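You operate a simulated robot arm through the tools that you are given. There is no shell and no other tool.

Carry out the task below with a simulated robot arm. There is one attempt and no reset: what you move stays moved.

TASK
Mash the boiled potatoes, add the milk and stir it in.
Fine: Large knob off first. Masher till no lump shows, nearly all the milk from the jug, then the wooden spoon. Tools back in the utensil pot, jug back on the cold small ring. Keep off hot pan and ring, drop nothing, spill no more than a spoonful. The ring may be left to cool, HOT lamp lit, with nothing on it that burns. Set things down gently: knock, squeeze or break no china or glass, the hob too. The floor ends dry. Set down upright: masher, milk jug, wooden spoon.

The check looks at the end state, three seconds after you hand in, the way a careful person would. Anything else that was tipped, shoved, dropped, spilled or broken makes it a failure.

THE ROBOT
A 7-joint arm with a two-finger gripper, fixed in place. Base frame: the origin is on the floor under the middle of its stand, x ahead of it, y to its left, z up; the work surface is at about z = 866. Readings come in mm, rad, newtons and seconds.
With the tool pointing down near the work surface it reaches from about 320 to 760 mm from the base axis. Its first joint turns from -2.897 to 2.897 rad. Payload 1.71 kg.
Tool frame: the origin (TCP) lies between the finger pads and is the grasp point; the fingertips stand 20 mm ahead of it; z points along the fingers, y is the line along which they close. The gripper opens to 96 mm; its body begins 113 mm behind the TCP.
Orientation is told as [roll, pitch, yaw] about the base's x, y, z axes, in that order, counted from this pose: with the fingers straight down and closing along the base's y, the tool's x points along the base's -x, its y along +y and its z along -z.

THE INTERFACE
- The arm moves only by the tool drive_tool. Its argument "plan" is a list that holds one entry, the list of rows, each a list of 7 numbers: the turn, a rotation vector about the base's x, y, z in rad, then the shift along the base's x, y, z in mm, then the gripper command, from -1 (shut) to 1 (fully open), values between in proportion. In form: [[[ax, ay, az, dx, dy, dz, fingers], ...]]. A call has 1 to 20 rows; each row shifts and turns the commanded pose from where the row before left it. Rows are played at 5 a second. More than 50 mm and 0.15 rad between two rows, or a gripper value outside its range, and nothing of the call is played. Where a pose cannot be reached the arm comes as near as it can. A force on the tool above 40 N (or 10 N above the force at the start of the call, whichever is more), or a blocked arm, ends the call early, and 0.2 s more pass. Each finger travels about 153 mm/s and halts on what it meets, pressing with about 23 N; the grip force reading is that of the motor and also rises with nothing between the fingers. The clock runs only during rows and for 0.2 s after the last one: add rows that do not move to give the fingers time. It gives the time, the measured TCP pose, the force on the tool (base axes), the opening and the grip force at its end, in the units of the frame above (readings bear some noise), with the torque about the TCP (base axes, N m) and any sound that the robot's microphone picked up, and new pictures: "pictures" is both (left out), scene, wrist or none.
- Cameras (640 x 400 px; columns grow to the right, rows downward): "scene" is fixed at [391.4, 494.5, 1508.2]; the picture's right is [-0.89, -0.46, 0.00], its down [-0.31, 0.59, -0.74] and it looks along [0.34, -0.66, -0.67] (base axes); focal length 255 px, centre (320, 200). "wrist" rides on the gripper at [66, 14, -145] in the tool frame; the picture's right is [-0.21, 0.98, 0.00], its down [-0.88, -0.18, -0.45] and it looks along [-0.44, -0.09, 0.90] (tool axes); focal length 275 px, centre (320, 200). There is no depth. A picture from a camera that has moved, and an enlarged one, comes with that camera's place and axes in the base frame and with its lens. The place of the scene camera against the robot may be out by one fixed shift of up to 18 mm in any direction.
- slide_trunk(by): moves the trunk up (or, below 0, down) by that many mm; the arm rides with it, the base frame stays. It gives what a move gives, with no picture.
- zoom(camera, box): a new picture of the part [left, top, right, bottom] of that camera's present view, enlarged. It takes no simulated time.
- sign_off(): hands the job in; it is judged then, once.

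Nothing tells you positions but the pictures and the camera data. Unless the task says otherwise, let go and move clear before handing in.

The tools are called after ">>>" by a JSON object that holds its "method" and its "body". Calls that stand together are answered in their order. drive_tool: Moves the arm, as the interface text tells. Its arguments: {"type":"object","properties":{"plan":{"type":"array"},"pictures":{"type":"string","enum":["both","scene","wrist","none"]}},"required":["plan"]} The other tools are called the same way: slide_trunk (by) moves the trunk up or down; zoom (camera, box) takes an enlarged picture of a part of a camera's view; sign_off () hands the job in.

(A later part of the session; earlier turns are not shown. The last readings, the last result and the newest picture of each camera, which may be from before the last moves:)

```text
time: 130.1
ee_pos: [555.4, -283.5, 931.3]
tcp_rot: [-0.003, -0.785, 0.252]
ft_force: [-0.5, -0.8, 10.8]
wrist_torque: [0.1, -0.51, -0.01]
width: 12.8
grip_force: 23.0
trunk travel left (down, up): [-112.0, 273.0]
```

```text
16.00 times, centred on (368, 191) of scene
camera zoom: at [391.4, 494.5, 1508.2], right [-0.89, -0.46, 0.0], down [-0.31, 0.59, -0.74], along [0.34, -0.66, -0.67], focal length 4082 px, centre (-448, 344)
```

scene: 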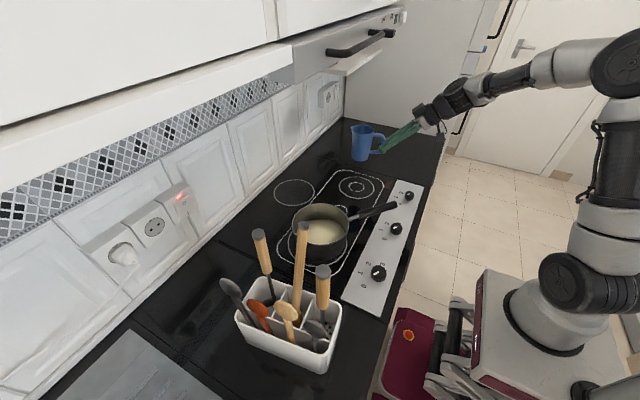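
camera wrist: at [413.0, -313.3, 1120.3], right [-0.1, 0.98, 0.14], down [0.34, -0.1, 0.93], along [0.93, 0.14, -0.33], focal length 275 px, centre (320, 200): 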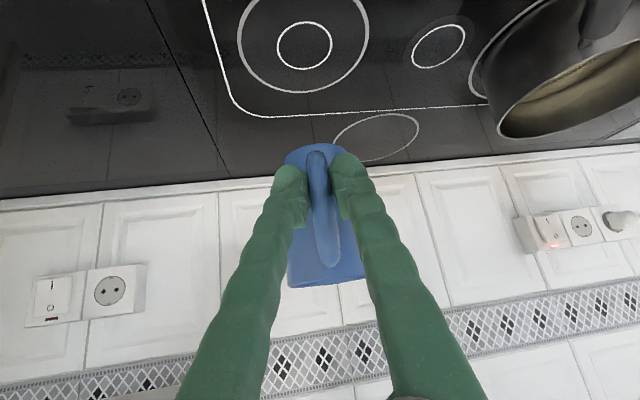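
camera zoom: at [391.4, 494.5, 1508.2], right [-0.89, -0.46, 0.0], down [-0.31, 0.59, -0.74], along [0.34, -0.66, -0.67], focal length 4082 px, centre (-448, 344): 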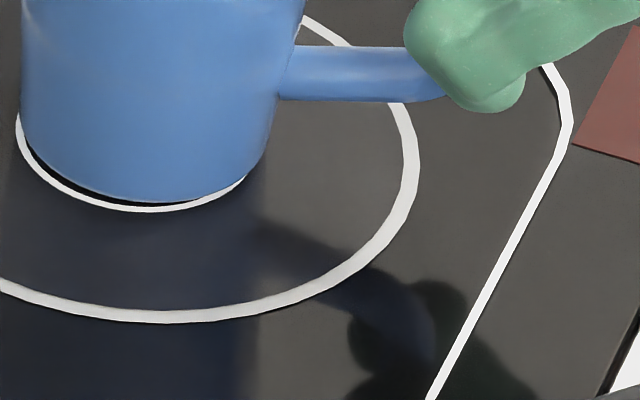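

The jug's base is in flat contact (force centre within the base). I ease off the pressure slightly, then open the fingers a little at a time.

>>> {"method": "drive_tool", "body": {"plan": [[[0, 0, 0, 0, 0, 0.8, -1], [0, 0, 0, 0, 0, 0, -0.7], [0, 0, 0, 0, 0, 0, -0.55], [0, 0, 0, 0, 0, 0, -0.3], [0, 0, 0, 0, 0, 0, 0.0], [0, 0, 0, 0, 0, 0, 0.0]]], "pictures": "none"}}

>>> {"method": "zoom", "body": {"camera": "scene", "box": [335, 140, 405, 210]}}

>>> {"method": "zoom", "body": {"camera": "wrist", "box": [240, 80, 400, 240]}}

```text
time: 131.5
ee_pos: [554.6, -283.8, 931.2]
tcp_rot: [-0.003, -0.782, 0.251]
ft_force: [-0.2, 0.0, 0.0]
wrist_torque: [-0.02, -0.04, 0.01]
width: 47.9
grip_force: 0.1
trunk travel left (down, up): [-112.0, 273.0]
```

```text
5.71 times, centred on (370, 175) of scene
camera zoom: at [391.4, 494.5, 1508.2], right [-0.89, -0.46, 0.0], down [-0.31, 0.59, -0.74], along [0.34, -0.66, -0.67], focal length 1458 px, centre (34, 343)
```

zoom: 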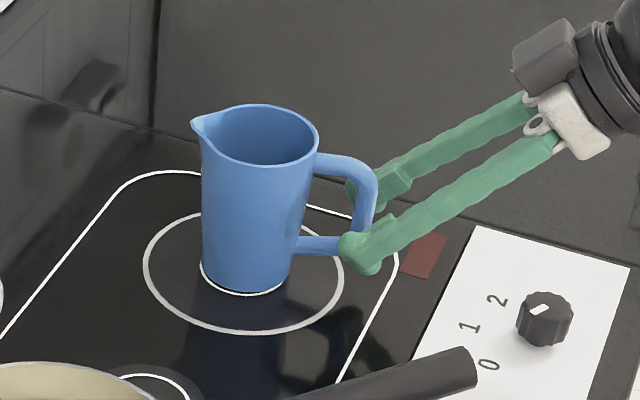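

```text
2.50 times, centred on (320, 160) of wrist
camera zoom: at [408.1, -308.3, 987.3], right [-0.1, 0.98, 0.14], down [0.34, -0.1, 0.93], along [0.93, 0.14, -0.33], focal length 688 px, centre (320, 300)
```

zoom: 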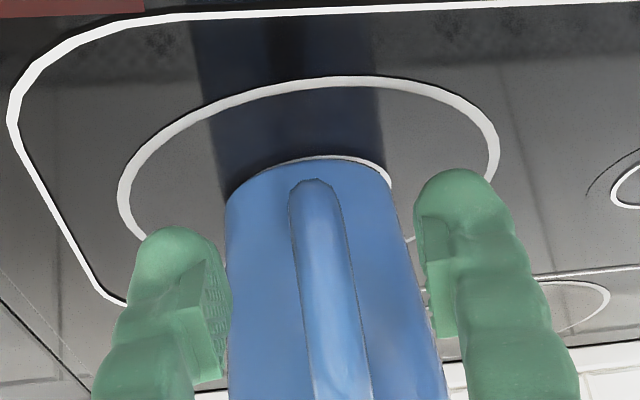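

The jug stands upright on its mark. I withdraw along the finger axis and rise.

>>> {"method": "drive_tool", "body": {"plan": [[[0, 0, 0, -10, -2.6, 10, 0.0], [0, 0, 0, -20, -5, 20, 0.0], [0, 0, 0, -25, -6.4, 25, 0.0], [0, 0, 0, -25, -6.4, 25, 0.0], [0, 0, 0, -20, 0, 30, 0.0], [0, 0, 0, -10, 0, 30, 0.0], [0, 0, 0, 0, 0, 30, 0.0], [0, 0, 0, 0, 0, 0, 0.0]]], "pictures": "both"}}

>>> {"method": "zoom", "body": {"camera": "scene", "box": [270, 140, 400, 280]}}

```text
time: 133.3
ee_pos: [446.2, -305.4, 1100.4]
tcp_rot: [-0.001, -0.783, 0.251]
ft_force: [-0.2, 0.0, -0.9]
wrist_torque: [0.02, 0.01, 0.02]
width: 47.9
grip_force: 0.1
trunk travel left (down, up): [-112.0, 273.0]
camera wrist: at [299.1, -328.2, 1157.8], right [-0.1, 0.98, 0.14], down [0.34, -0.1, 0.93], along [0.93, 0.14, -0.33], focal length 275 px, centre (320, 200)
```

scene: 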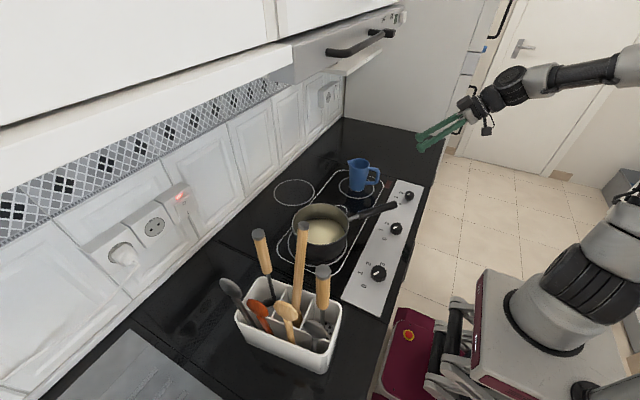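
wrist: 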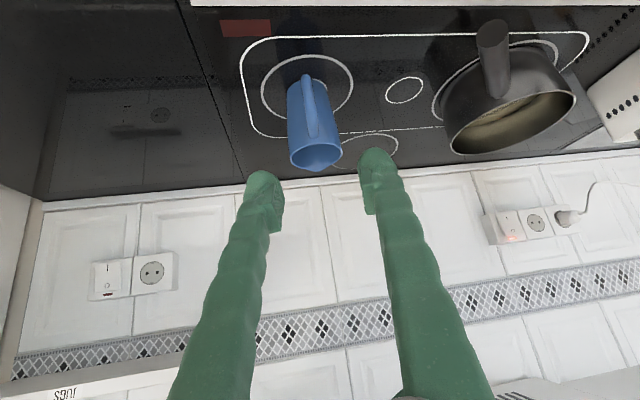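

```text
2.86 times, centred on (335, 210) of scene
camera zoom: at [391.4, 494.5, 1508.2], right [-0.89, -0.46, 0.0], down [-0.31, 0.59, -0.74], along [0.34, -0.66, -0.67], focal length 729 px, centre (277, 171)
```

zoom: 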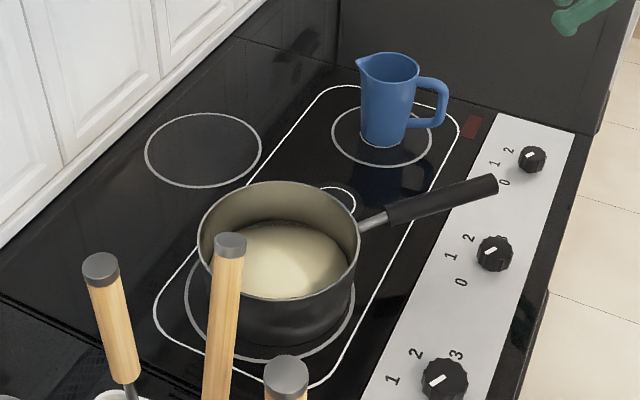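

The jug and hob look clean. Now for the stirring: I move back in front of the utensil pot at a height to study the wooden spoon.

>>> {"method": "drive_tool", "body": {"plan": [[[0, 0, -0.12, 0, 20, 10, 0.0], [0, 0, -0.13, 0, 35, 10, 0.0], [0, 0.1, 0, 0, 40, 10, 0.0], [0, 0.1, 0, 0, 42, 10, 0.0], [0, 0.1, 0, 0, 42, 10, 0.0], [0, 0.1, 0, 0, 42, 10, 0.0], [0, 0, 0, 0, 42, 10, 0.0], [0, 0, 0, 0, 42, 10, 0.0], [0, 0, 0, 0, 42, 10, 0.0], [0, 0, 0, 0, 42, 10, 0.0], [0, 0, 0, 0, 42, 10, 0.0], [0, 0, 0, 0, 42, 10, 0.0], [0, 0, 0, 0, 40, 10, 0.0], [0, 0, 0, 0, 30, 5, 0.0], [0, 0, 0, 0, 15, 0, 0.0], [0, 0, 0, 0, 0, 0, 0.0]]], "pictures": "both"}}

>>> {"method": "zoom", "body": {"camera": "wrist", "box": [220, 0, 440, 200]}}

```text
time: 133.9
ee_pos: [437.9, -242.5, 1125.3]
tcp_rot: [-0.003, -0.786, 0.037]
ft_force: [-0.4, -0.9, 0.7]
wrist_torque: [0.12, -0.05, 0.13]
width: 48.1
grip_force: 0.0
trunk travel left (down, up): [-112.0, 273.0]
stopped in row 3: the arm was blocked; the commanded pose is now the measured one
camera wrist: at [288.9, -235.4, 1181.1], right [0.11, 0.98, 0.14], down [0.31, -0.17, 0.93], along [0.94, -0.06, -0.33], focal length 275 px, centre (320, 200)
```

scene: 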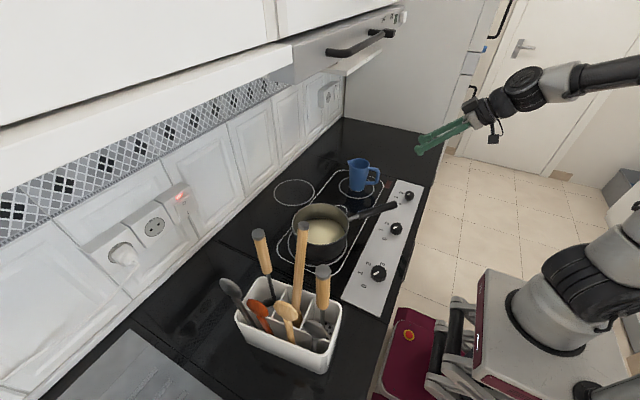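
wrist: 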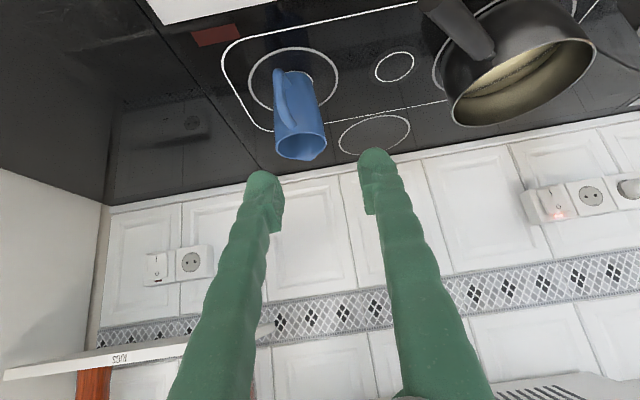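

```text
2.00 times, centred on (330, 100) of wrist
camera zoom: at [288.9, -235.4, 1181.1], right [0.11, 0.98, 0.14], down [0.31, -0.17, 0.93], along [0.94, -0.06, -0.33], focal length 551 px, centre (300, 400)
```

zoom: 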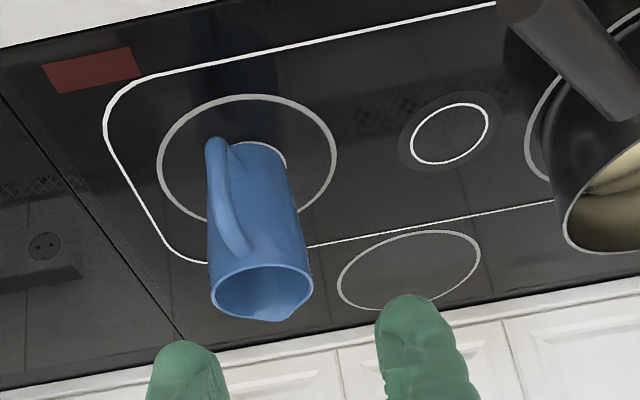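

The arm reports blocked again with no tool force, likely a joint limit in this elbow posture. I'll issue a still row to see which way it drifts.

>>> {"method": "drive_tool", "body": {"plan": [[[0, 0, 0, 0, 0, 0, 0.0]]], "pictures": "scene"}}

>>> {"method": "zoom", "body": {"camera": "scene", "box": [400, 0, 640, 400]}}

```text
time: 134.3
ee_pos: [447.1, -239.4, 1120.3]
tcp_rot: [-0.006, -0.773, 0.038]
ft_force: [-1.2, -1.2, -0.7]
wrist_torque: [0.03, 0.01, 0.03]
width: 48.0
grip_force: 0.1
trunk travel left (down, up): [-112.0, 273.0]
```

scene: 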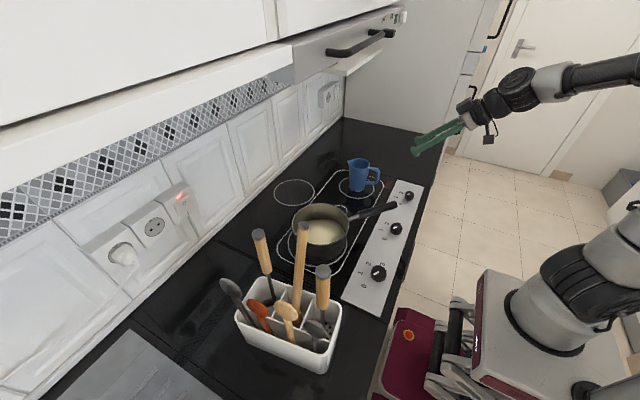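

```text
1.00 times, centred on (520, 200) of scene (not enlarged: the box is as wide or as high as the picture)
camera zoom: at [391.4, 494.5, 1508.2], right [-0.89, -0.46, 0.0], down [-0.31, 0.59, -0.74], along [0.34, -0.66, -0.67], focal length 255 px, centre (120, 200)
```

zoom: 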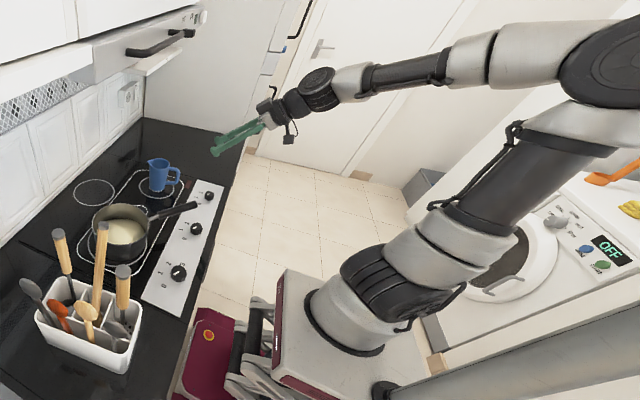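

The recentred view reveals a washing machine behind the robot: the elbow leans back toward it, which explains the blocking. I'll look further that way.

>>> {"method": "zoom", "body": {"camera": "scene", "box": [620, 0, 640, 400]}}

>>> {"method": "zoom", "body": {"camera": "scene", "box": [400, 380, 640, 400]}}

```text
1.00 times, centred on (630, 200) of scene (not enlarged: the box is as wide or as high as the picture)
camera zoom: at [391.4, 494.5, 1508.2], right [-0.89, -0.46, 0.0], down [-0.31, 0.59, -0.74], along [0.34, -0.66, -0.67], focal length 255 px, centre (10, 200)
```

zoom: 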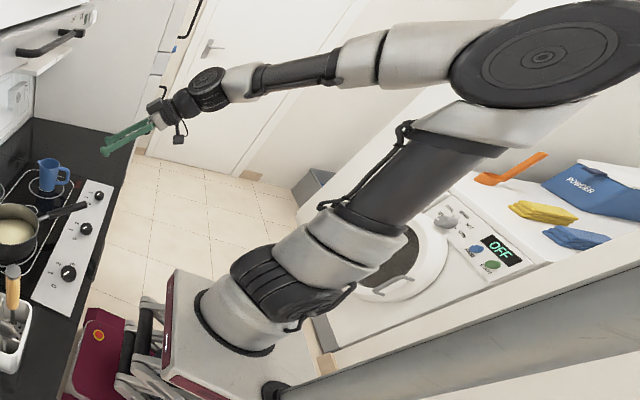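

```text
2.67 times, centred on (520, 390) of scene
camera zoom: at [391.4, 494.5, 1508.2], right [-0.89, -0.46, 0.0], down [-0.31, 0.59, -0.74], along [0.34, -0.66, -0.67], focal length 680 px, centre (-213, -307)
```

zoom: 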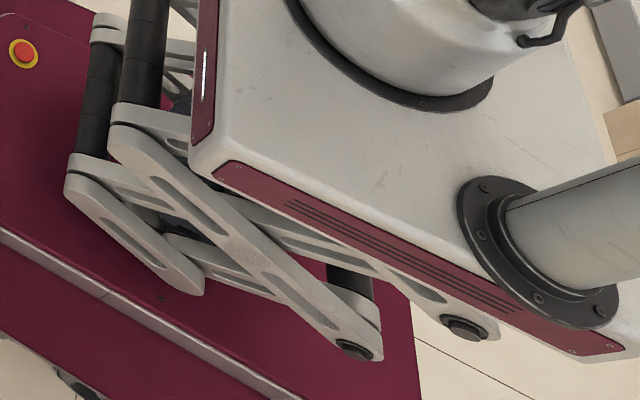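

The mast and washing machine are clear of the arm; the hand is nearly in line with the forearm here, which makes small turns demand large joint motions. I reduce the tilt first while rising, then traverse.

>>> {"method": "drive_tool", "body": {"plan": [[[0, 0.06, 0, 3, 0, 10, 0.0], [0, 0.09, 0, 3, 0, 15, 0.0], [0, 0.09, 0, 0, 0, 20, 0.0], [0, 0.09, 0, 0, 0, 20, 0.0], [0, 0.05, 0, 0, 0, 20, 0.0], [0, 0, 0, 0, 0, 0, 0.0]]], "pictures": "none"}}

```text
time: 135.7
ee_pos: [450.2, -239.2, 1208.3]
tcp_rot: [0.011, -0.394, 0.029]
ft_force: [-0.7, -0.1, -0.4]
wrist_torque: [-0.03, -0.03, -0.02]
width: 48.2
grip_force: 0.1
trunk travel left (down, up): [-112.0, 273.0]
```

That went smoothly. Now I traverse to the utensil pot.

>>> {"method": "drive_tool", "body": {"plan": [[[-0.01, 0, -0.02, 0, 20, 5, 0.0], [0, 0, 0, 0, 35, 5, 0.0], [0, 0, 0, 0, 40, 5, 0.0], [0, 0, 0, 0, 42, 5, 0.0], [0, 0, 0, 0, 42, 5, 0.0], [0, 0, 0, 0, 42, 5, 0.0], [0, 0, 0, 0, 42, 5, 0.0], [0, 0, 0, 0, 42, 5, 0.0], [0, 0, 0, 0, 42, 5, 0.0], [0, 0, 0, 0, 42, 5, 0.0], [0, 0, 0, 0, 42, 0, 0.0], [0, 0, 0, 0, 35, 0, 0.0], [0, 0, 0, 0, 25, 0, 0.0], [0, 0, 0, 0, 10, 0, 0.0], [0, 0, 0, 0, 0, 0, 0.0]]], "pictures": "both"}}

>>> {"method": "zoom", "body": {"camera": "wrist", "box": [220, 0, 440, 200]}}

>>> {"method": "zoom", "body": {"camera": "scene", "box": [220, 210, 350, 380]}}

```text
time: 138.9
ee_pos: [446.7, 264.9, 1257.2]
tcp_rot: [0.001, -0.395, 0.013]
ft_force: [0.2, -0.5, 0.8]
wrist_torque: [-0.02, 0.02, 0.0]
width: 47.9
grip_force: 0.1
trunk travel left (down, up): [-112.0, 273.0]
camera wrist: at [330.6, 276.7, 1366.6], right [0.18, 0.98, 0.08], down [0.64, -0.18, 0.75], along [0.75, -0.08, -0.66], focal length 275 px, centre (320, 200)
```

scene: 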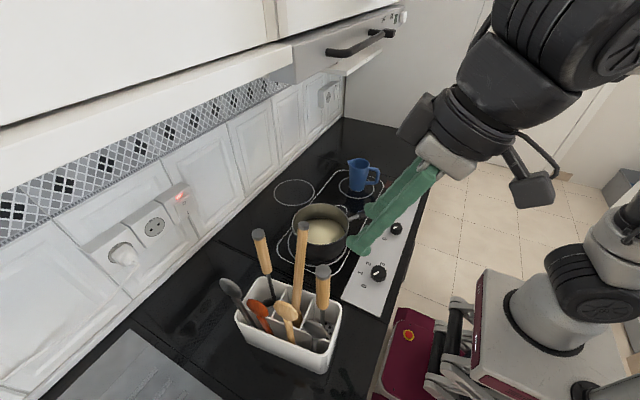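
wrist: 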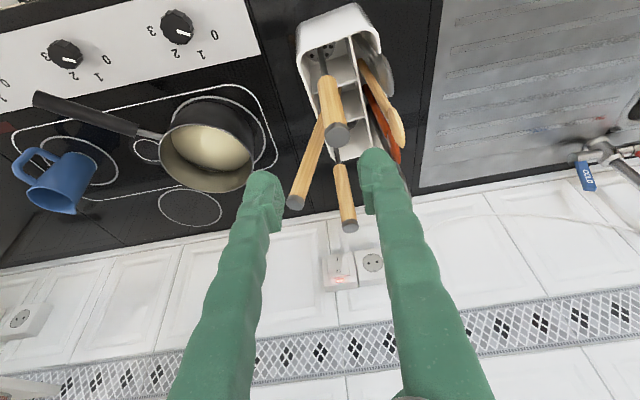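

```text
2.00 times, centred on (330, 100) of wrist
camera zoom: at [330.6, 276.7, 1366.6], right [0.18, 0.98, 0.08], down [0.64, -0.18, 0.75], along [0.75, -0.08, -0.66], focal length 551 px, centre (300, 400)
```

zoom: 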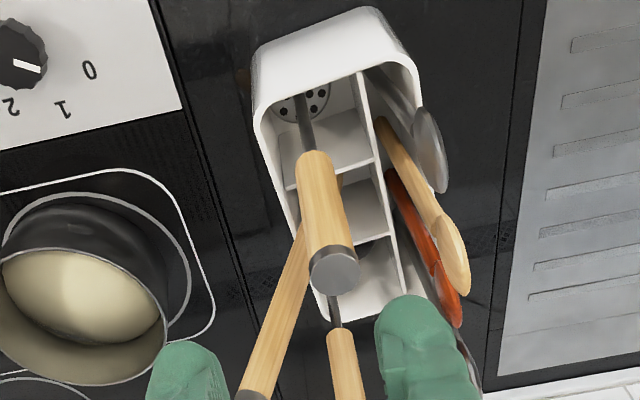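

```text
2.35 times, centred on (285, 295) of scene
camera zoom: at [391.4, 494.5, 1508.2], right [-0.89, -0.46, 0.0], down [-0.31, 0.59, -0.74], along [0.34, -0.66, -0.67], focal length 600 px, centre (402, -24)
```

zoom: 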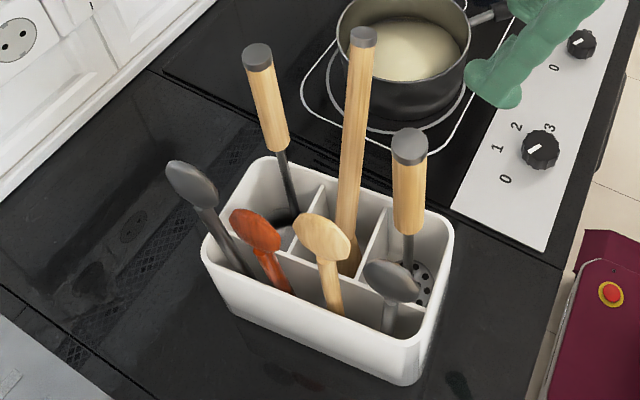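

The spoon leans about 0.34 rad toward the hob: top near (588, 217, 1134), head near (567, 305, 885). I'll match the hand's orientation to that lean (tilt 0.9 plus roll 0.34) and go to a pre-grasp point 90 mm back along the finger axis.

>>> {"method": "drive_tool", "body": {"plan": [[[0, -0.126, 0, 0, -10, -5, 0.0], [0, -0.126, 0, 5, -12, -10, 0.0], [0, -0.126, 0, 8, -12, -15, 0.0], [0, -0.127, 0, 8, -10, -18, 0.0], [0.085, 0, 0, 10, -10, -15, 0.0], [0.085, 0, 0, 12, 0, -15, 0.0], [0.085, 0, 0, 12, 0, -15, 0.0], [0.085, 0, 0, 13, 0, -15, 0.0], [0, 0, 0, 0, 0, 0, 0.0]]], "pictures": "both"}}

>>> {"method": "zoom", "body": {"camera": "wrist", "box": [200, 40, 440, 240]}}

>>> {"method": "zoom", "body": {"camera": "scene", "box": [220, 190, 380, 350]}}

```text
time: 140.9
ee_pos: [515.4, 211.1, 1149.4]
tcp_rot: [0.515, -0.839, -0.382]
ft_force: [0.1, -0.1, 0.4]
wrist_torque: [0.01, 0.02, 0.0]
width: 47.8
grip_force: 0.0
trunk travel left (down, up): [-112.0, 273.0]
camera wrist: at [361.5, 208.5, 1190.3], right [0.12, 0.87, 0.48], down [0.2, -0.49, 0.85], along [0.97, 0.0, -0.23], focal length 275 px, centre (320, 200)
```

scene: 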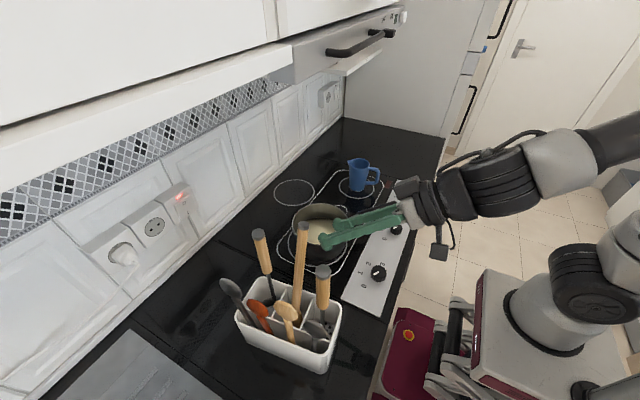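
wrist: 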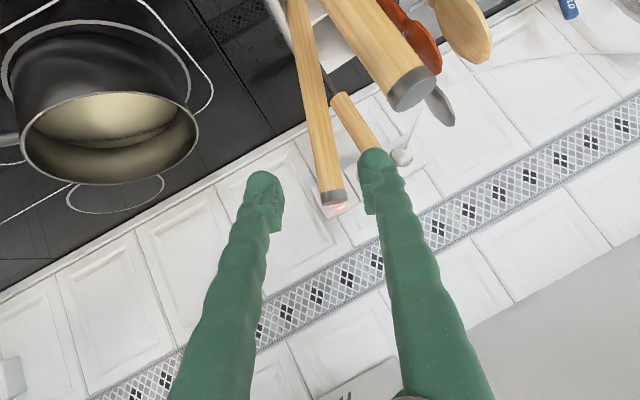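

```text
2.00 times, centred on (320, 140) of wrist
camera zoom: at [361.5, 208.5, 1190.3], right [0.12, 0.87, 0.48], down [0.2, -0.49, 0.85], along [0.97, 0.0, -0.23], focal length 551 px, centre (320, 320)
```

zoom: 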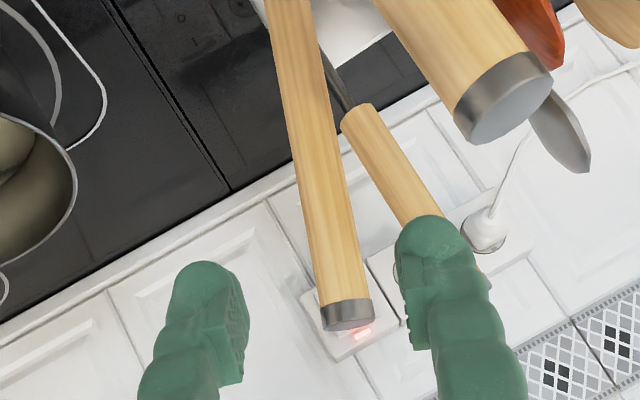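

```text
2.50 times, centred on (300, 270) of scene
camera zoom: at [391.4, 494.5, 1508.2], right [-0.89, -0.46, 0.0], down [-0.31, 0.59, -0.74], along [0.34, -0.66, -0.67], focal length 638 px, centre (370, 25)
```

zoom: 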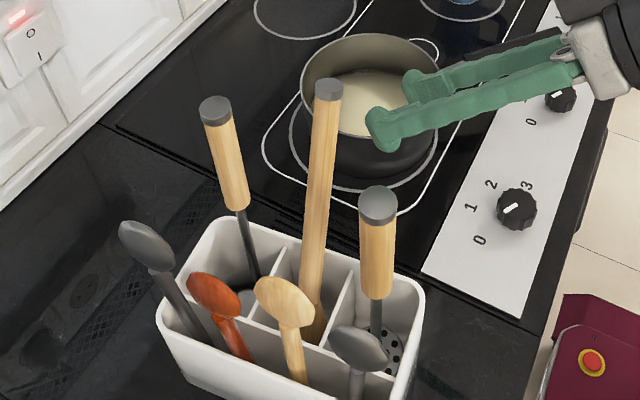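

The spoon's handle runs nearly parallel to the fingers' grip plane. I advance 90 mm along the finger axis with a 3.5 mm lateral correction.

>>> {"method": "drive_tool", "body": {"plan": [[[0, 0, 0, 11.8, 3.6, -8.5, 0.0], [0, 0, 0, 11.8, 3.6, -8.5, 0.0], [0, 0, 0, 11.8, 3.6, -8.5, 0.0], [0, 0, 0, 11.8, 3.6, -8.5, 0.0], [0, 0, 0, 11.8, 3.6, -8.5, 0.0], [0, 0, 0, 11.8, 3.6, -8.5, 0.0], [0, 0, 0, 0, 0, 0, 0.0]]], "pictures": "both"}}

>>> {"method": "zoom", "body": {"camera": "wrist", "box": [200, 60, 440, 260]}}

>>> {"method": "zoom", "body": {"camera": "scene", "box": [220, 190, 380, 350]}}

```text
time: 142.5
ee_pos: [585.0, 233.2, 1100.4]
tcp_rot: [0.511, -0.838, -0.384]
ft_force: [-0.3, -0.9, -0.3]
wrist_torque: [0.03, 0.0, 0.0]
width: 48.3
grip_force: 0.0
trunk travel left (down, up): [-112.0, 273.0]
camera wrist: at [431.4, 231.7, 1140.8], right [0.12, 0.87, 0.47], down [0.2, -0.49, 0.85], along [0.97, -0.01, -0.23], focal length 275 px, centre (320, 200)
```

scene: 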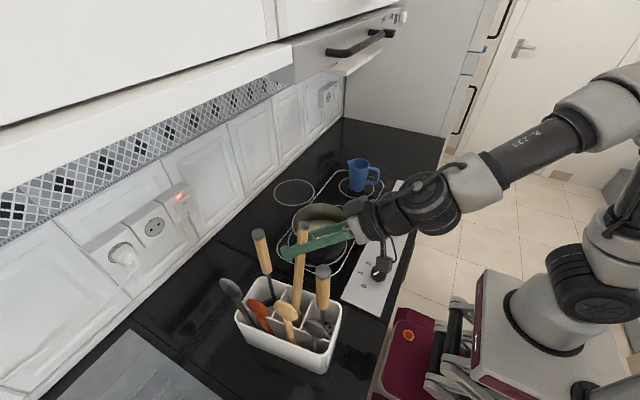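
wrist: 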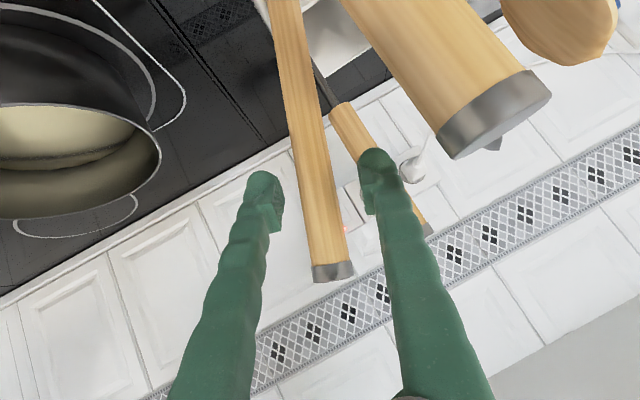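

```text
2.00 times, centred on (320, 160) of wrist
camera zoom: at [431.4, 231.7, 1140.8], right [0.12, 0.87, 0.47], down [0.2, -0.49, 0.85], along [0.97, -0.01, -0.23], focal length 551 px, centre (320, 280)
```

zoom: 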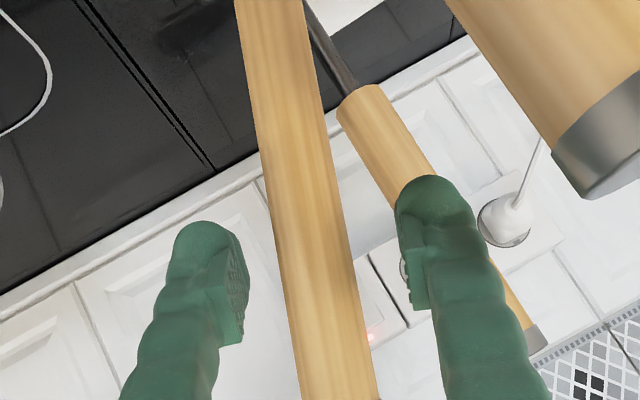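

```text
2.50 times, centred on (300, 270) of scene
camera zoom: at [391.4, 494.5, 1508.2], right [-0.89, -0.46, 0.0], down [-0.31, 0.59, -0.74], along [0.34, -0.66, -0.67], focal length 638 px, centre (370, 25)
```

zoom: 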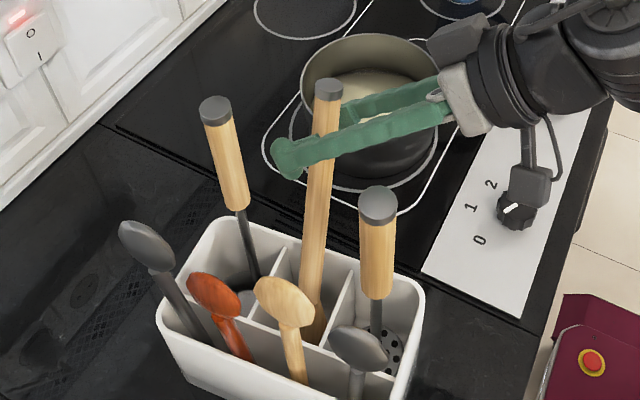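

Both views put the grasp point on the spoon's axis. I close the fingers gradually.

>>> {"method": "drive_tool", "body": {"plan": [[[0, 0, 0, 0, 0, 0, -0.3], [0, 0, 0, 0, 0, 0, -0.45], [0, 0, 0, 0, 0, 0, -0.6], [0, 0, 0, 0, 0, 0, -0.8], [0, 0, 0, 0, 0, 0, -1], [0, 0, 0, 0, 0, 0, -1]]], "pictures": "none"}}

>>> {"method": "zoom", "body": {"camera": "wrist", "box": [200, 60, 440, 260]}}

>>> {"method": "zoom", "body": {"camera": "scene", "box": [220, 190, 380, 350]}}

```text
time: 143.9
ee_pos: [585.7, 233.8, 1099.6]
tcp_rot: [0.511, -0.835, -0.383]
ft_force: [0.3, 0.0, 0.0]
wrist_torque: [0.0, 0.02, -0.02]
width: 15.8
grip_force: 22.6
trunk travel left (down, up): [-112.0, 273.0]
```

```text
2.00 times, centred on (320, 160) of wrist
camera zoom: at [431.4, 231.6, 1140.9], right [0.12, 0.87, 0.47], down [0.2, -0.49, 0.85], along [0.97, -0.01, -0.23], focal length 551 px, centre (320, 280)
```

zoom: 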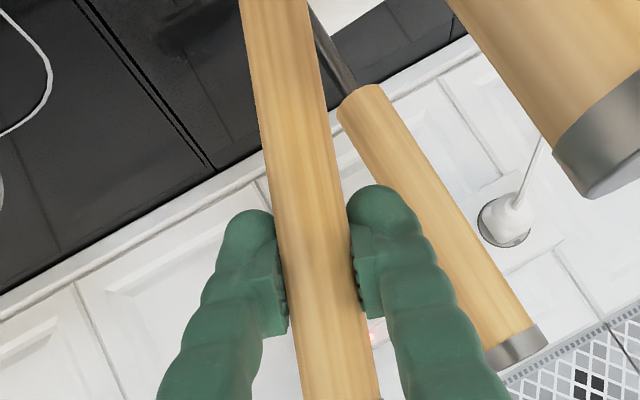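

```text
2.50 times, centred on (300, 270) of scene
camera zoom: at [391.4, 494.5, 1508.2], right [-0.89, -0.46, 0.0], down [-0.31, 0.59, -0.74], along [0.34, -0.66, -0.67], focal length 638 px, centre (370, 25)
```

zoom: 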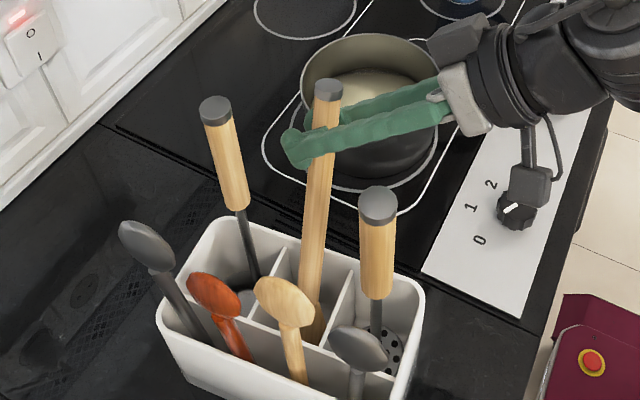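

The spoon is gripped. Its head is wider than its handle, so I first raise it 20 mm along its own lean, then straighten it about its head inside the compartment before lifting out.

>>> {"method": "drive_tool", "body": {"plan": [[[0, 0, 0, 0.5, -1.6, 4.7, -1], [0, 0, 0, 0.7, -2.4, 7, -1], [0, 0, 0, 0.7, -2.4, 7, -1], [0, 0, 0, 0, 0, 0, -1]]], "pictures": "scene"}}

>>> {"method": "zoom", "body": {"camera": "scene", "box": [220, 190, 380, 390]}}

```text
time: 144.9
ee_pos: [587.6, 227.4, 1120.2]
tcp_rot: [0.511, -0.836, -0.383]
ft_force: [0.0, 1.0, -0.8]
wrist_torque: [-0.03, 0.0, -0.03]
width: 15.6
grip_force: 22.8
trunk travel left (down, up): [-112.0, 273.0]
```

scene: 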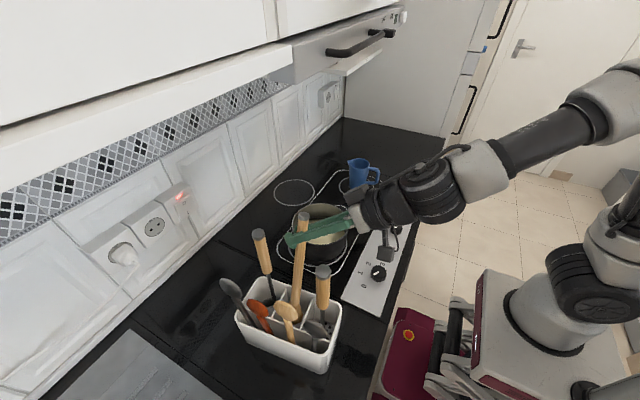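

```text
2.00 times, centred on (300, 290) of scene
camera zoom: at [391.4, 494.5, 1508.2], right [-0.89, -0.46, 0.0], down [-0.31, 0.59, -0.74], along [0.34, -0.66, -0.67], focal length 510 px, centre (360, 20)
```

zoom: 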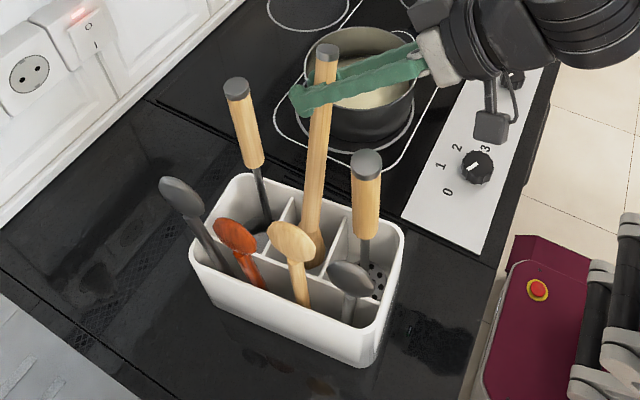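

Forces are tiny and the pot hasn't moved. Now I straighten the spoon about its head.

>>> {"method": "drive_tool", "body": {"plan": [[[-0.0547, -0.016, 0, -3.4, 11.8, 4.1, -1], [-0.0547, -0.016, 0, -3.4, 11.9, 3.4, -1], [-0.0547, -0.016, 0, -3.4, 12, 2.7, -1], [0, 0, 0, 0, 0, 0, -1]]], "pictures": "none"}}

>>> {"method": "zoom", "body": {"camera": "scene", "box": [220, 190, 380, 390]}}

```text
time: 145.9
ee_pos: [577.0, 260.8, 1129.8]
tcp_rot: [0.286, -0.932, -0.209]
ft_force: [-0.1, -0.2, -0.2]
wrist_torque: [0.04, -0.02, -0.01]
width: 15.8
grip_force: 22.9
trunk travel left (down, up): [-112.0, 273.0]
```

```text
2.00 times, centred on (300, 290) of scene
camera zoom: at [391.4, 494.5, 1508.2], right [-0.89, -0.46, 0.0], down [-0.31, 0.59, -0.74], along [0.34, -0.66, -0.67], focal length 510 px, centre (360, 20)
```

zoom: 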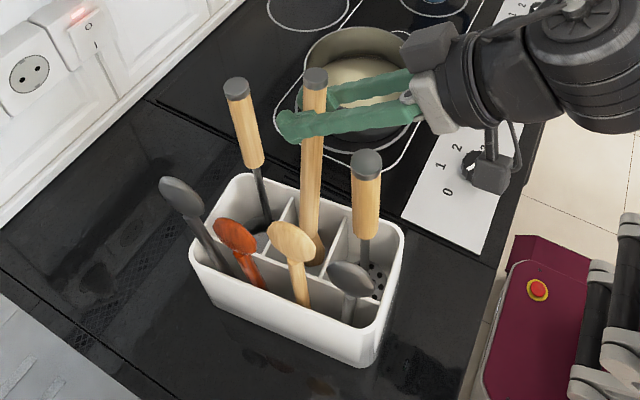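

>>> {"method": "drive_tool", "body": {"plan": [[[-0.0547, -0.016, 0, -3.4, 12.2, 1.9, -1], [-0.0547, -0.016, 0, -3.4, 12.3, 1.1, -1], [-0.0547, -0.016, 0, -3.4, 12.4, 0.4, -1], [0, 0, 0, 0, 0, 0, -1]]], "pictures": "none"}}

>>> {"method": "zoom", "body": {"camera": "scene", "box": [220, 190, 380, 390]}}

>>> {"method": "zoom", "body": {"camera": "wrist", "box": [160, 0, 480, 300]}}

```text
time: 146.9
ee_pos: [566.6, 297.9, 1132.0]
tcp_rot: [0.006, -0.994, 0.023]
ft_force: [0.3, 0.5, 0.2]
wrist_torque: [0.01, -0.01, -0.02]
width: 15.9
grip_force: 23.0
trunk travel left (down, up): [-112.0, 273.0]
```

```text
2.00 times, centred on (300, 290) of scene
camera zoom: at [391.4, 494.5, 1508.2], right [-0.89, -0.46, 0.0], down [-0.31, 0.59, -0.74], along [0.34, -0.66, -0.67], focal length 510 px, centre (360, 20)
```

zoom: 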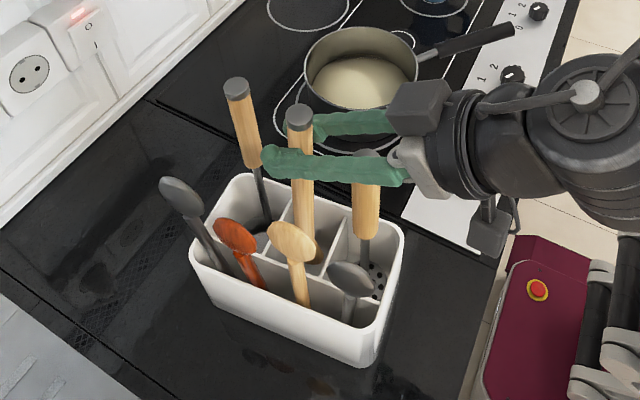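

```text
1.33 times, centred on (320, 150) of wrist
camera zoom: at [410.6, 307.1, 1156.5], right [0.08, 0.98, 0.18], down [0.11, -0.18, 0.98], along [0.99, -0.06, -0.12], focal length 367 px, centre (320, 267)
```

zoom: 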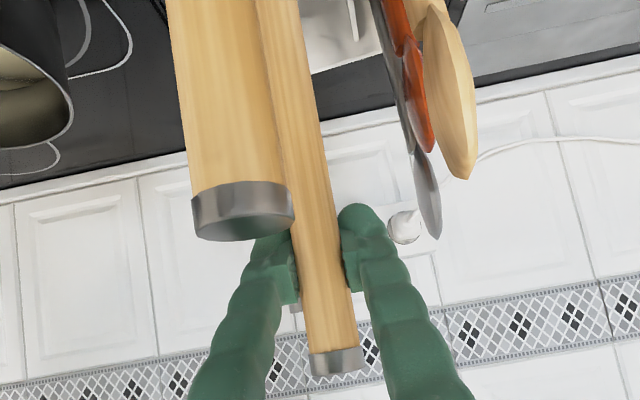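

The spoon stands upright in its compartment with the pot unmoved. I lift it straight up in steps.

>>> {"method": "drive_tool", "body": {"plan": [[[0, 0, 0, 0, 0, 8, -1], [0, 0, 0, 0, 0, 12, -1], [0, 0, 0, 0, 0, 14, -1], [0, 0, 0, 0, 0, 14, -1], [0, 0, 0, 0, 0, 12, -1], [0, 0, 0, 0, 0, 0, -1]]], "pictures": "none"}}

>>> {"method": "zoom", "body": {"camera": "scene", "box": [220, 190, 380, 390]}}

```text
time: 148.3
ee_pos: [568.2, 296.8, 1194.6]
tcp_rot: [0.01, -0.997, 0.021]
ft_force: [0.2, 0.3, 0.3]
wrist_torque: [-0.03, -0.02, -0.02]
width: 15.8
grip_force: 23.3
trunk travel left (down, up): [-112.0, 273.0]
```

```text
2.00 times, centred on (300, 290) of scene
camera zoom: at [391.4, 494.5, 1508.2], right [-0.89, -0.46, 0.0], down [-0.31, 0.59, -0.74], along [0.34, -0.66, -0.67], focal length 510 px, centre (360, 20)
```

zoom: 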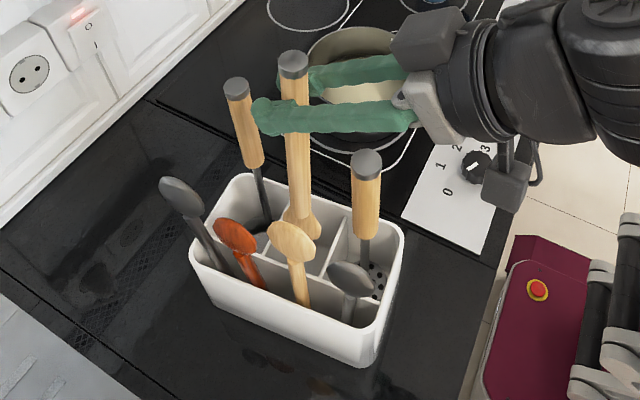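

>>> {"method": "drive_tool", "body": {"plan": [[[0, 0, 0, 0, 0, 12, -1], [0, 0, 0, 0, 0, 15, -1], [0, 0, 0, 0, 0, 15, -1], [0, 0, 0, 0, 0, 15, -1], [0, 0, 0, 0, 0, 12, -1], [0, 0, 0, 0, 0, 8, -1], [0, 0, 0, 0, 0, 0, -1]]], "pictures": "both"}}

>>> {"method": "zoom", "body": {"camera": "scene", "box": [220, 190, 380, 390]}}

```text
time: 149.9
ee_pos: [567.6, 296.8, 1270.1]
tcp_rot: [0.009, -0.997, 0.021]
ft_force: [-0.9, -0.5, -1.2]
wrist_torque: [0.03, 0.0, -0.02]
width: 15.9
grip_force: 23.0
trunk travel left (down, up): [-112.0, 273.0]
camera wrist: at [410.6, 306.2, 1293.8], right [0.08, 0.98, 0.18], down [0.11, -0.19, 0.98], along [0.99, -0.06, -0.12], focal length 275 px, centre (320, 200)
```

scene: 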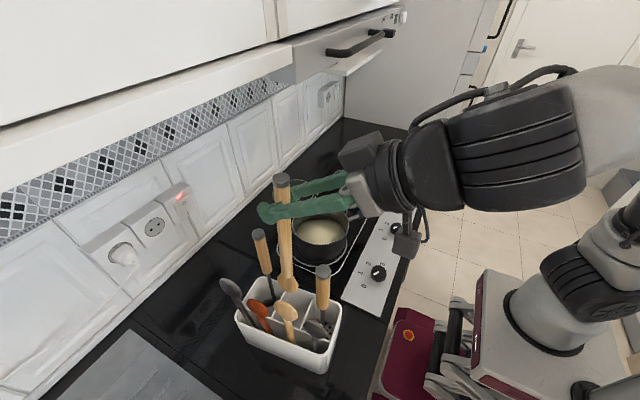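
wrist: 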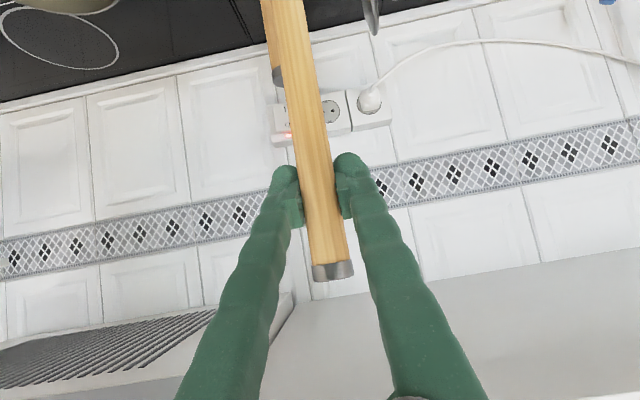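

```text
2.00 times, centred on (300, 290) of scene
camera zoom: at [391.4, 494.5, 1508.2], right [-0.89, -0.46, 0.0], down [-0.31, 0.59, -0.74], along [0.34, -0.66, -0.67], focal length 510 px, centre (360, 20)
```

zoom: 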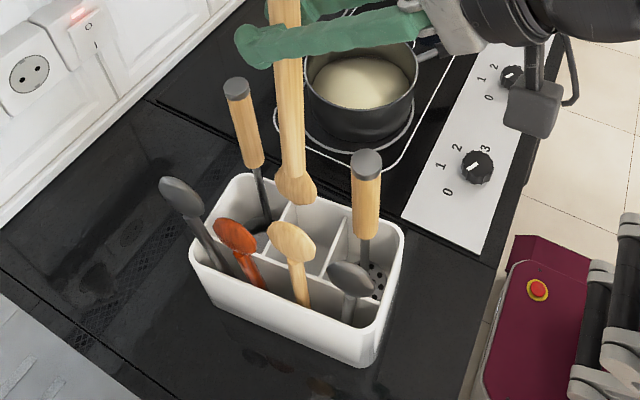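

The spoon is out, with about 0.05 rad of lean left that I'll trim. Before carrying it over, I measure where the pan sits now.

>>> {"method": "zoom", "body": {"camera": "scene", "box": [280, 190, 370, 270]}}

>>> {"method": "drive_tool", "body": {"plan": [[[-0.022, 0.008, 0, 0, 0, 0, -1], [-0.022, 0.008, 0, 0, -8, 0, -1], [0, 0, 0, 0, -20, 0, -1], [0, 0, 0, 0, -30, 0, -1], [0, 0, 0, 0, -30, 0, -1], [0, 0, 0, 0, -20, 0, -1], [0, 0, 0, 0, 0, 0, -1]]], "pictures": "scene"}}

>>> {"method": "zoom", "body": {"camera": "scene", "box": [250, 150, 370, 290]}}

```text
5.00 times, centred on (325, 230) of scene
camera zoom: at [391.4, 494.5, 1508.2], right [-0.89, -0.46, 0.0], down [-0.31, 0.59, -0.74], along [0.34, -0.66, -0.67], focal length 1276 px, centre (295, 50)
```

zoom: 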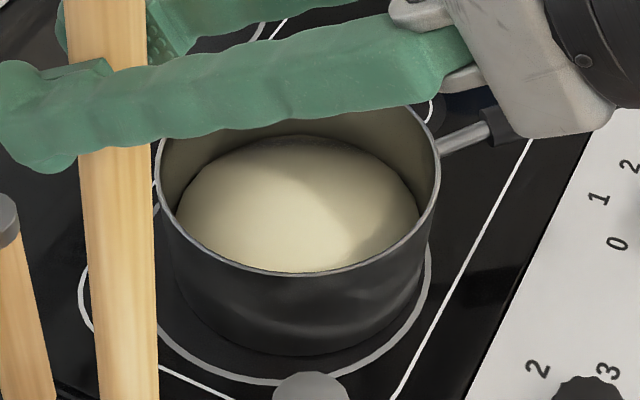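

```text
time: 151.5
ee_pos: [567.8, 191.0, 1269.0]
tcp_rot: [-0.071, -0.978, 0.086]
ft_force: [0.8, 0.2, -0.6]
wrist_torque: [0.02, 0.0, -0.01]
width: 15.6
grip_force: 23.2
trunk travel left (down, up): [-112.0, 273.0]
```

scene: 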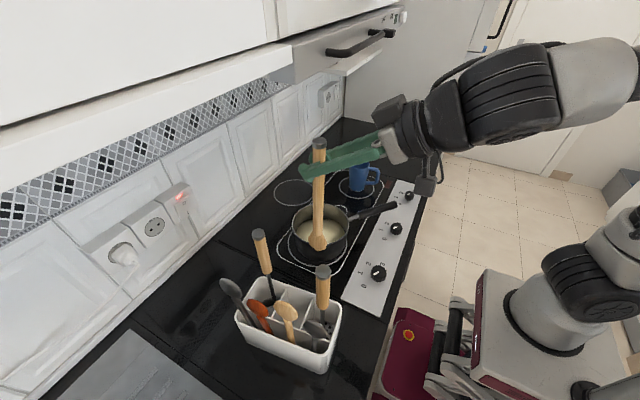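

```text
2.86 times, centred on (310, 220) of scene
camera zoom: at [391.4, 494.5, 1508.2], right [-0.89, -0.46, 0.0], down [-0.31, 0.59, -0.74], along [0.34, -0.66, -0.67], focal length 729 px, centre (349, 143)
```

zoom: 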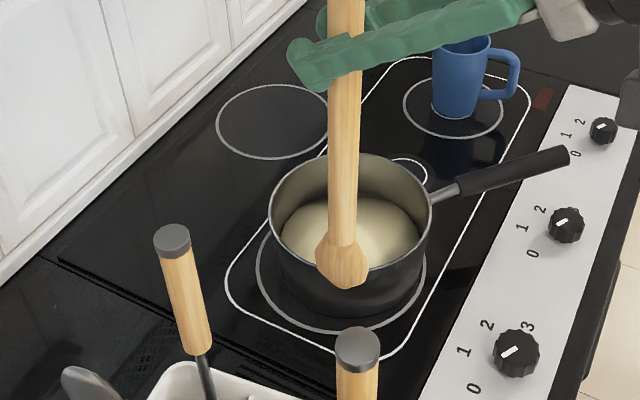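

The mash is smooth and the spoon now hangs plumb. I lower it to rim-clearing height first (to stay away from the hood), then move it over the pan centre, about (638, 42).

>>> {"method": "drive_tool", "body": {"plan": [[[0, 0, 0, 0, 0, -15, -1], [0, 0, 0, 0, 0, -20, -1], [0, 0, 0, 0, 0, -15, -1], [0, 0, 0, 8, -15, 0, -1], [0, 0, 0, 14, -30, 0, -1], [0, 0, 0, 14, -30, 0, -1], [0, 0, 0, 14, -30, 0, -1], [0, 0, 0, 12, -26, 0, -1], [0, 0, 0, 8, -18, 0, -1], [0, 0, 0, 0, 0, 0, -1]]], "pictures": "both"}}

>>> {"method": "zoom", "body": {"camera": "scene", "box": [270, 150, 370, 280]}}

```text
time: 153.7
ee_pos: [637.8, 40.9, 1218.9]
tcp_rot: [-0.069, -0.977, 0.086]
ft_force: [0.4, 0.2, -0.7]
wrist_torque: [0.03, -0.02, -0.02]
width: 15.8
grip_force: 22.8
trunk travel left (down, up): [-112.0, 273.0]
camera wrist: at [480.5, 49.8, 1245.6], right [0.09, 0.99, 0.13], down [0.12, -0.14, 0.98], along [0.99, -0.07, -0.14], focal length 275 px, centre (320, 200)
```

scene: 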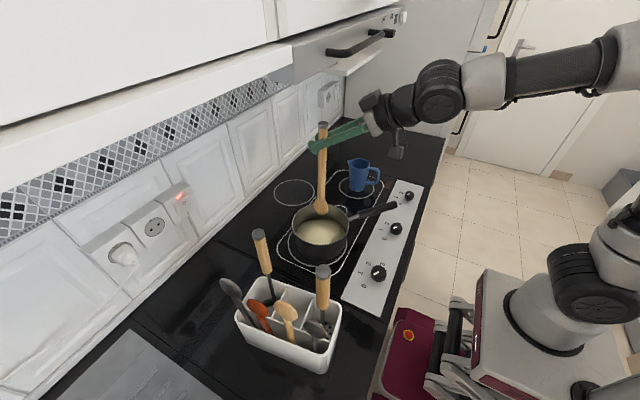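
wrist: 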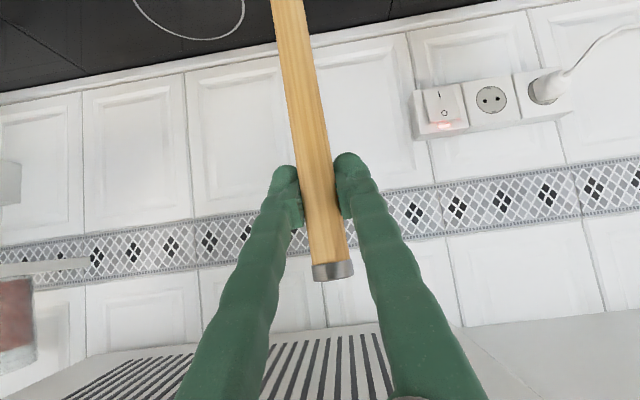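

```text
3.08 times, centred on (320, 215) of scene
camera zoom: at [391.4, 494.5, 1508.2], right [-0.89, -0.46, 0.0], down [-0.31, 0.59, -0.74], along [0.34, -0.66, -0.67], focal length 785 px, centre (320, 154)
```

zoom: 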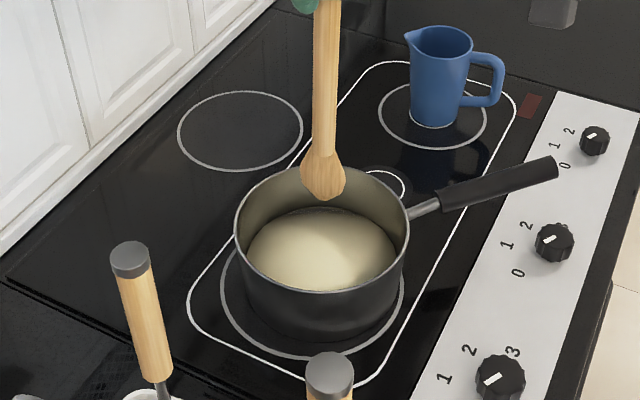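

The spoon is right above the middle of the mash. I lower it into the pan, stopping when it nears the bottom.

>>> {"method": "drive_tool", "body": {"plan": [[[0, 0, 0, 0, 1, -12, -1], [0, 0, 0, 0, 0, -16, -1], [0, 0, 0, 0, 0, -16, -1], [0, 0, 0, 0, 0, -16, -1], [0, 0, 0, 0, 0, -15, -1], [0, 0, 0, 0, 0, -10, -1], [0, 0, 0, 0, 0, -6, -1], [0, 0, 0, 0, 0, 0, -1]]], "pictures": "none"}}

>>> {"method": "zoom", "body": {"camera": "scene", "box": [270, 150, 370, 280]}}

```text
time: 155.5
ee_pos: [640.8, 40.0, 1129.0]
tcp_rot: [-0.061, -0.973, 0.082]
ft_force: [0.0, 0.4, -0.1]
wrist_torque: [0.03, 0.02, 0.02]
width: 16.0
grip_force: 22.6
trunk travel left (down, up): [-112.0, 273.0]
```

```text
3.08 times, centred on (320, 215) of scene
camera zoom: at [391.4, 494.5, 1508.2], right [-0.89, -0.46, 0.0], down [-0.31, 0.59, -0.74], along [0.34, -0.66, -0.67], focal length 785 px, centre (320, 154)
```

zoom: 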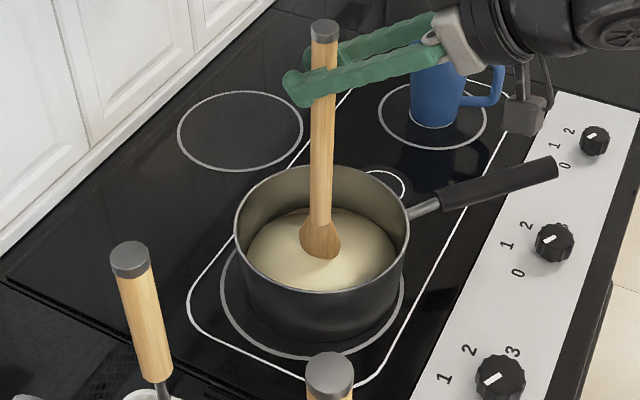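

>>> {"method": "drive_tool", "body": {"plan": [[[0, 0, 0, 0, 0, -5, -1], [0, 0, 0, 0, 0, -4, -1], [0, 0, 0, 0, 0, -3, -1], [0, 0, 0, 0, 0, 0, -1]]], "pictures": "none"}}

>>> {"method": "zoom", "body": {"camera": "scene", "box": [270, 150, 370, 280]}}

```text
time: 156.5
ee_pos: [640.9, 38.9, 1116.8]
tcp_rot: [-0.062, -0.974, 0.082]
ft_force: [0.0, 0.5, 0.2]
wrist_torque: [0.02, 0.01, -0.01]
width: 16.0
grip_force: 22.6
trunk travel left (down, up): [-112.0, 273.0]
```

```text
3.08 times, centred on (320, 215) of scene
camera zoom: at [391.4, 494.5, 1508.2], right [-0.89, -0.46, 0.0], down [-0.31, 0.59, -0.74], along [0.34, -0.66, -0.67], focal length 785 px, centre (320, 154)
```

zoom: 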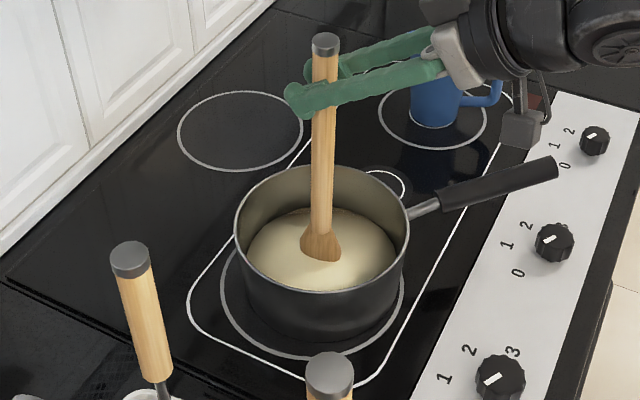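

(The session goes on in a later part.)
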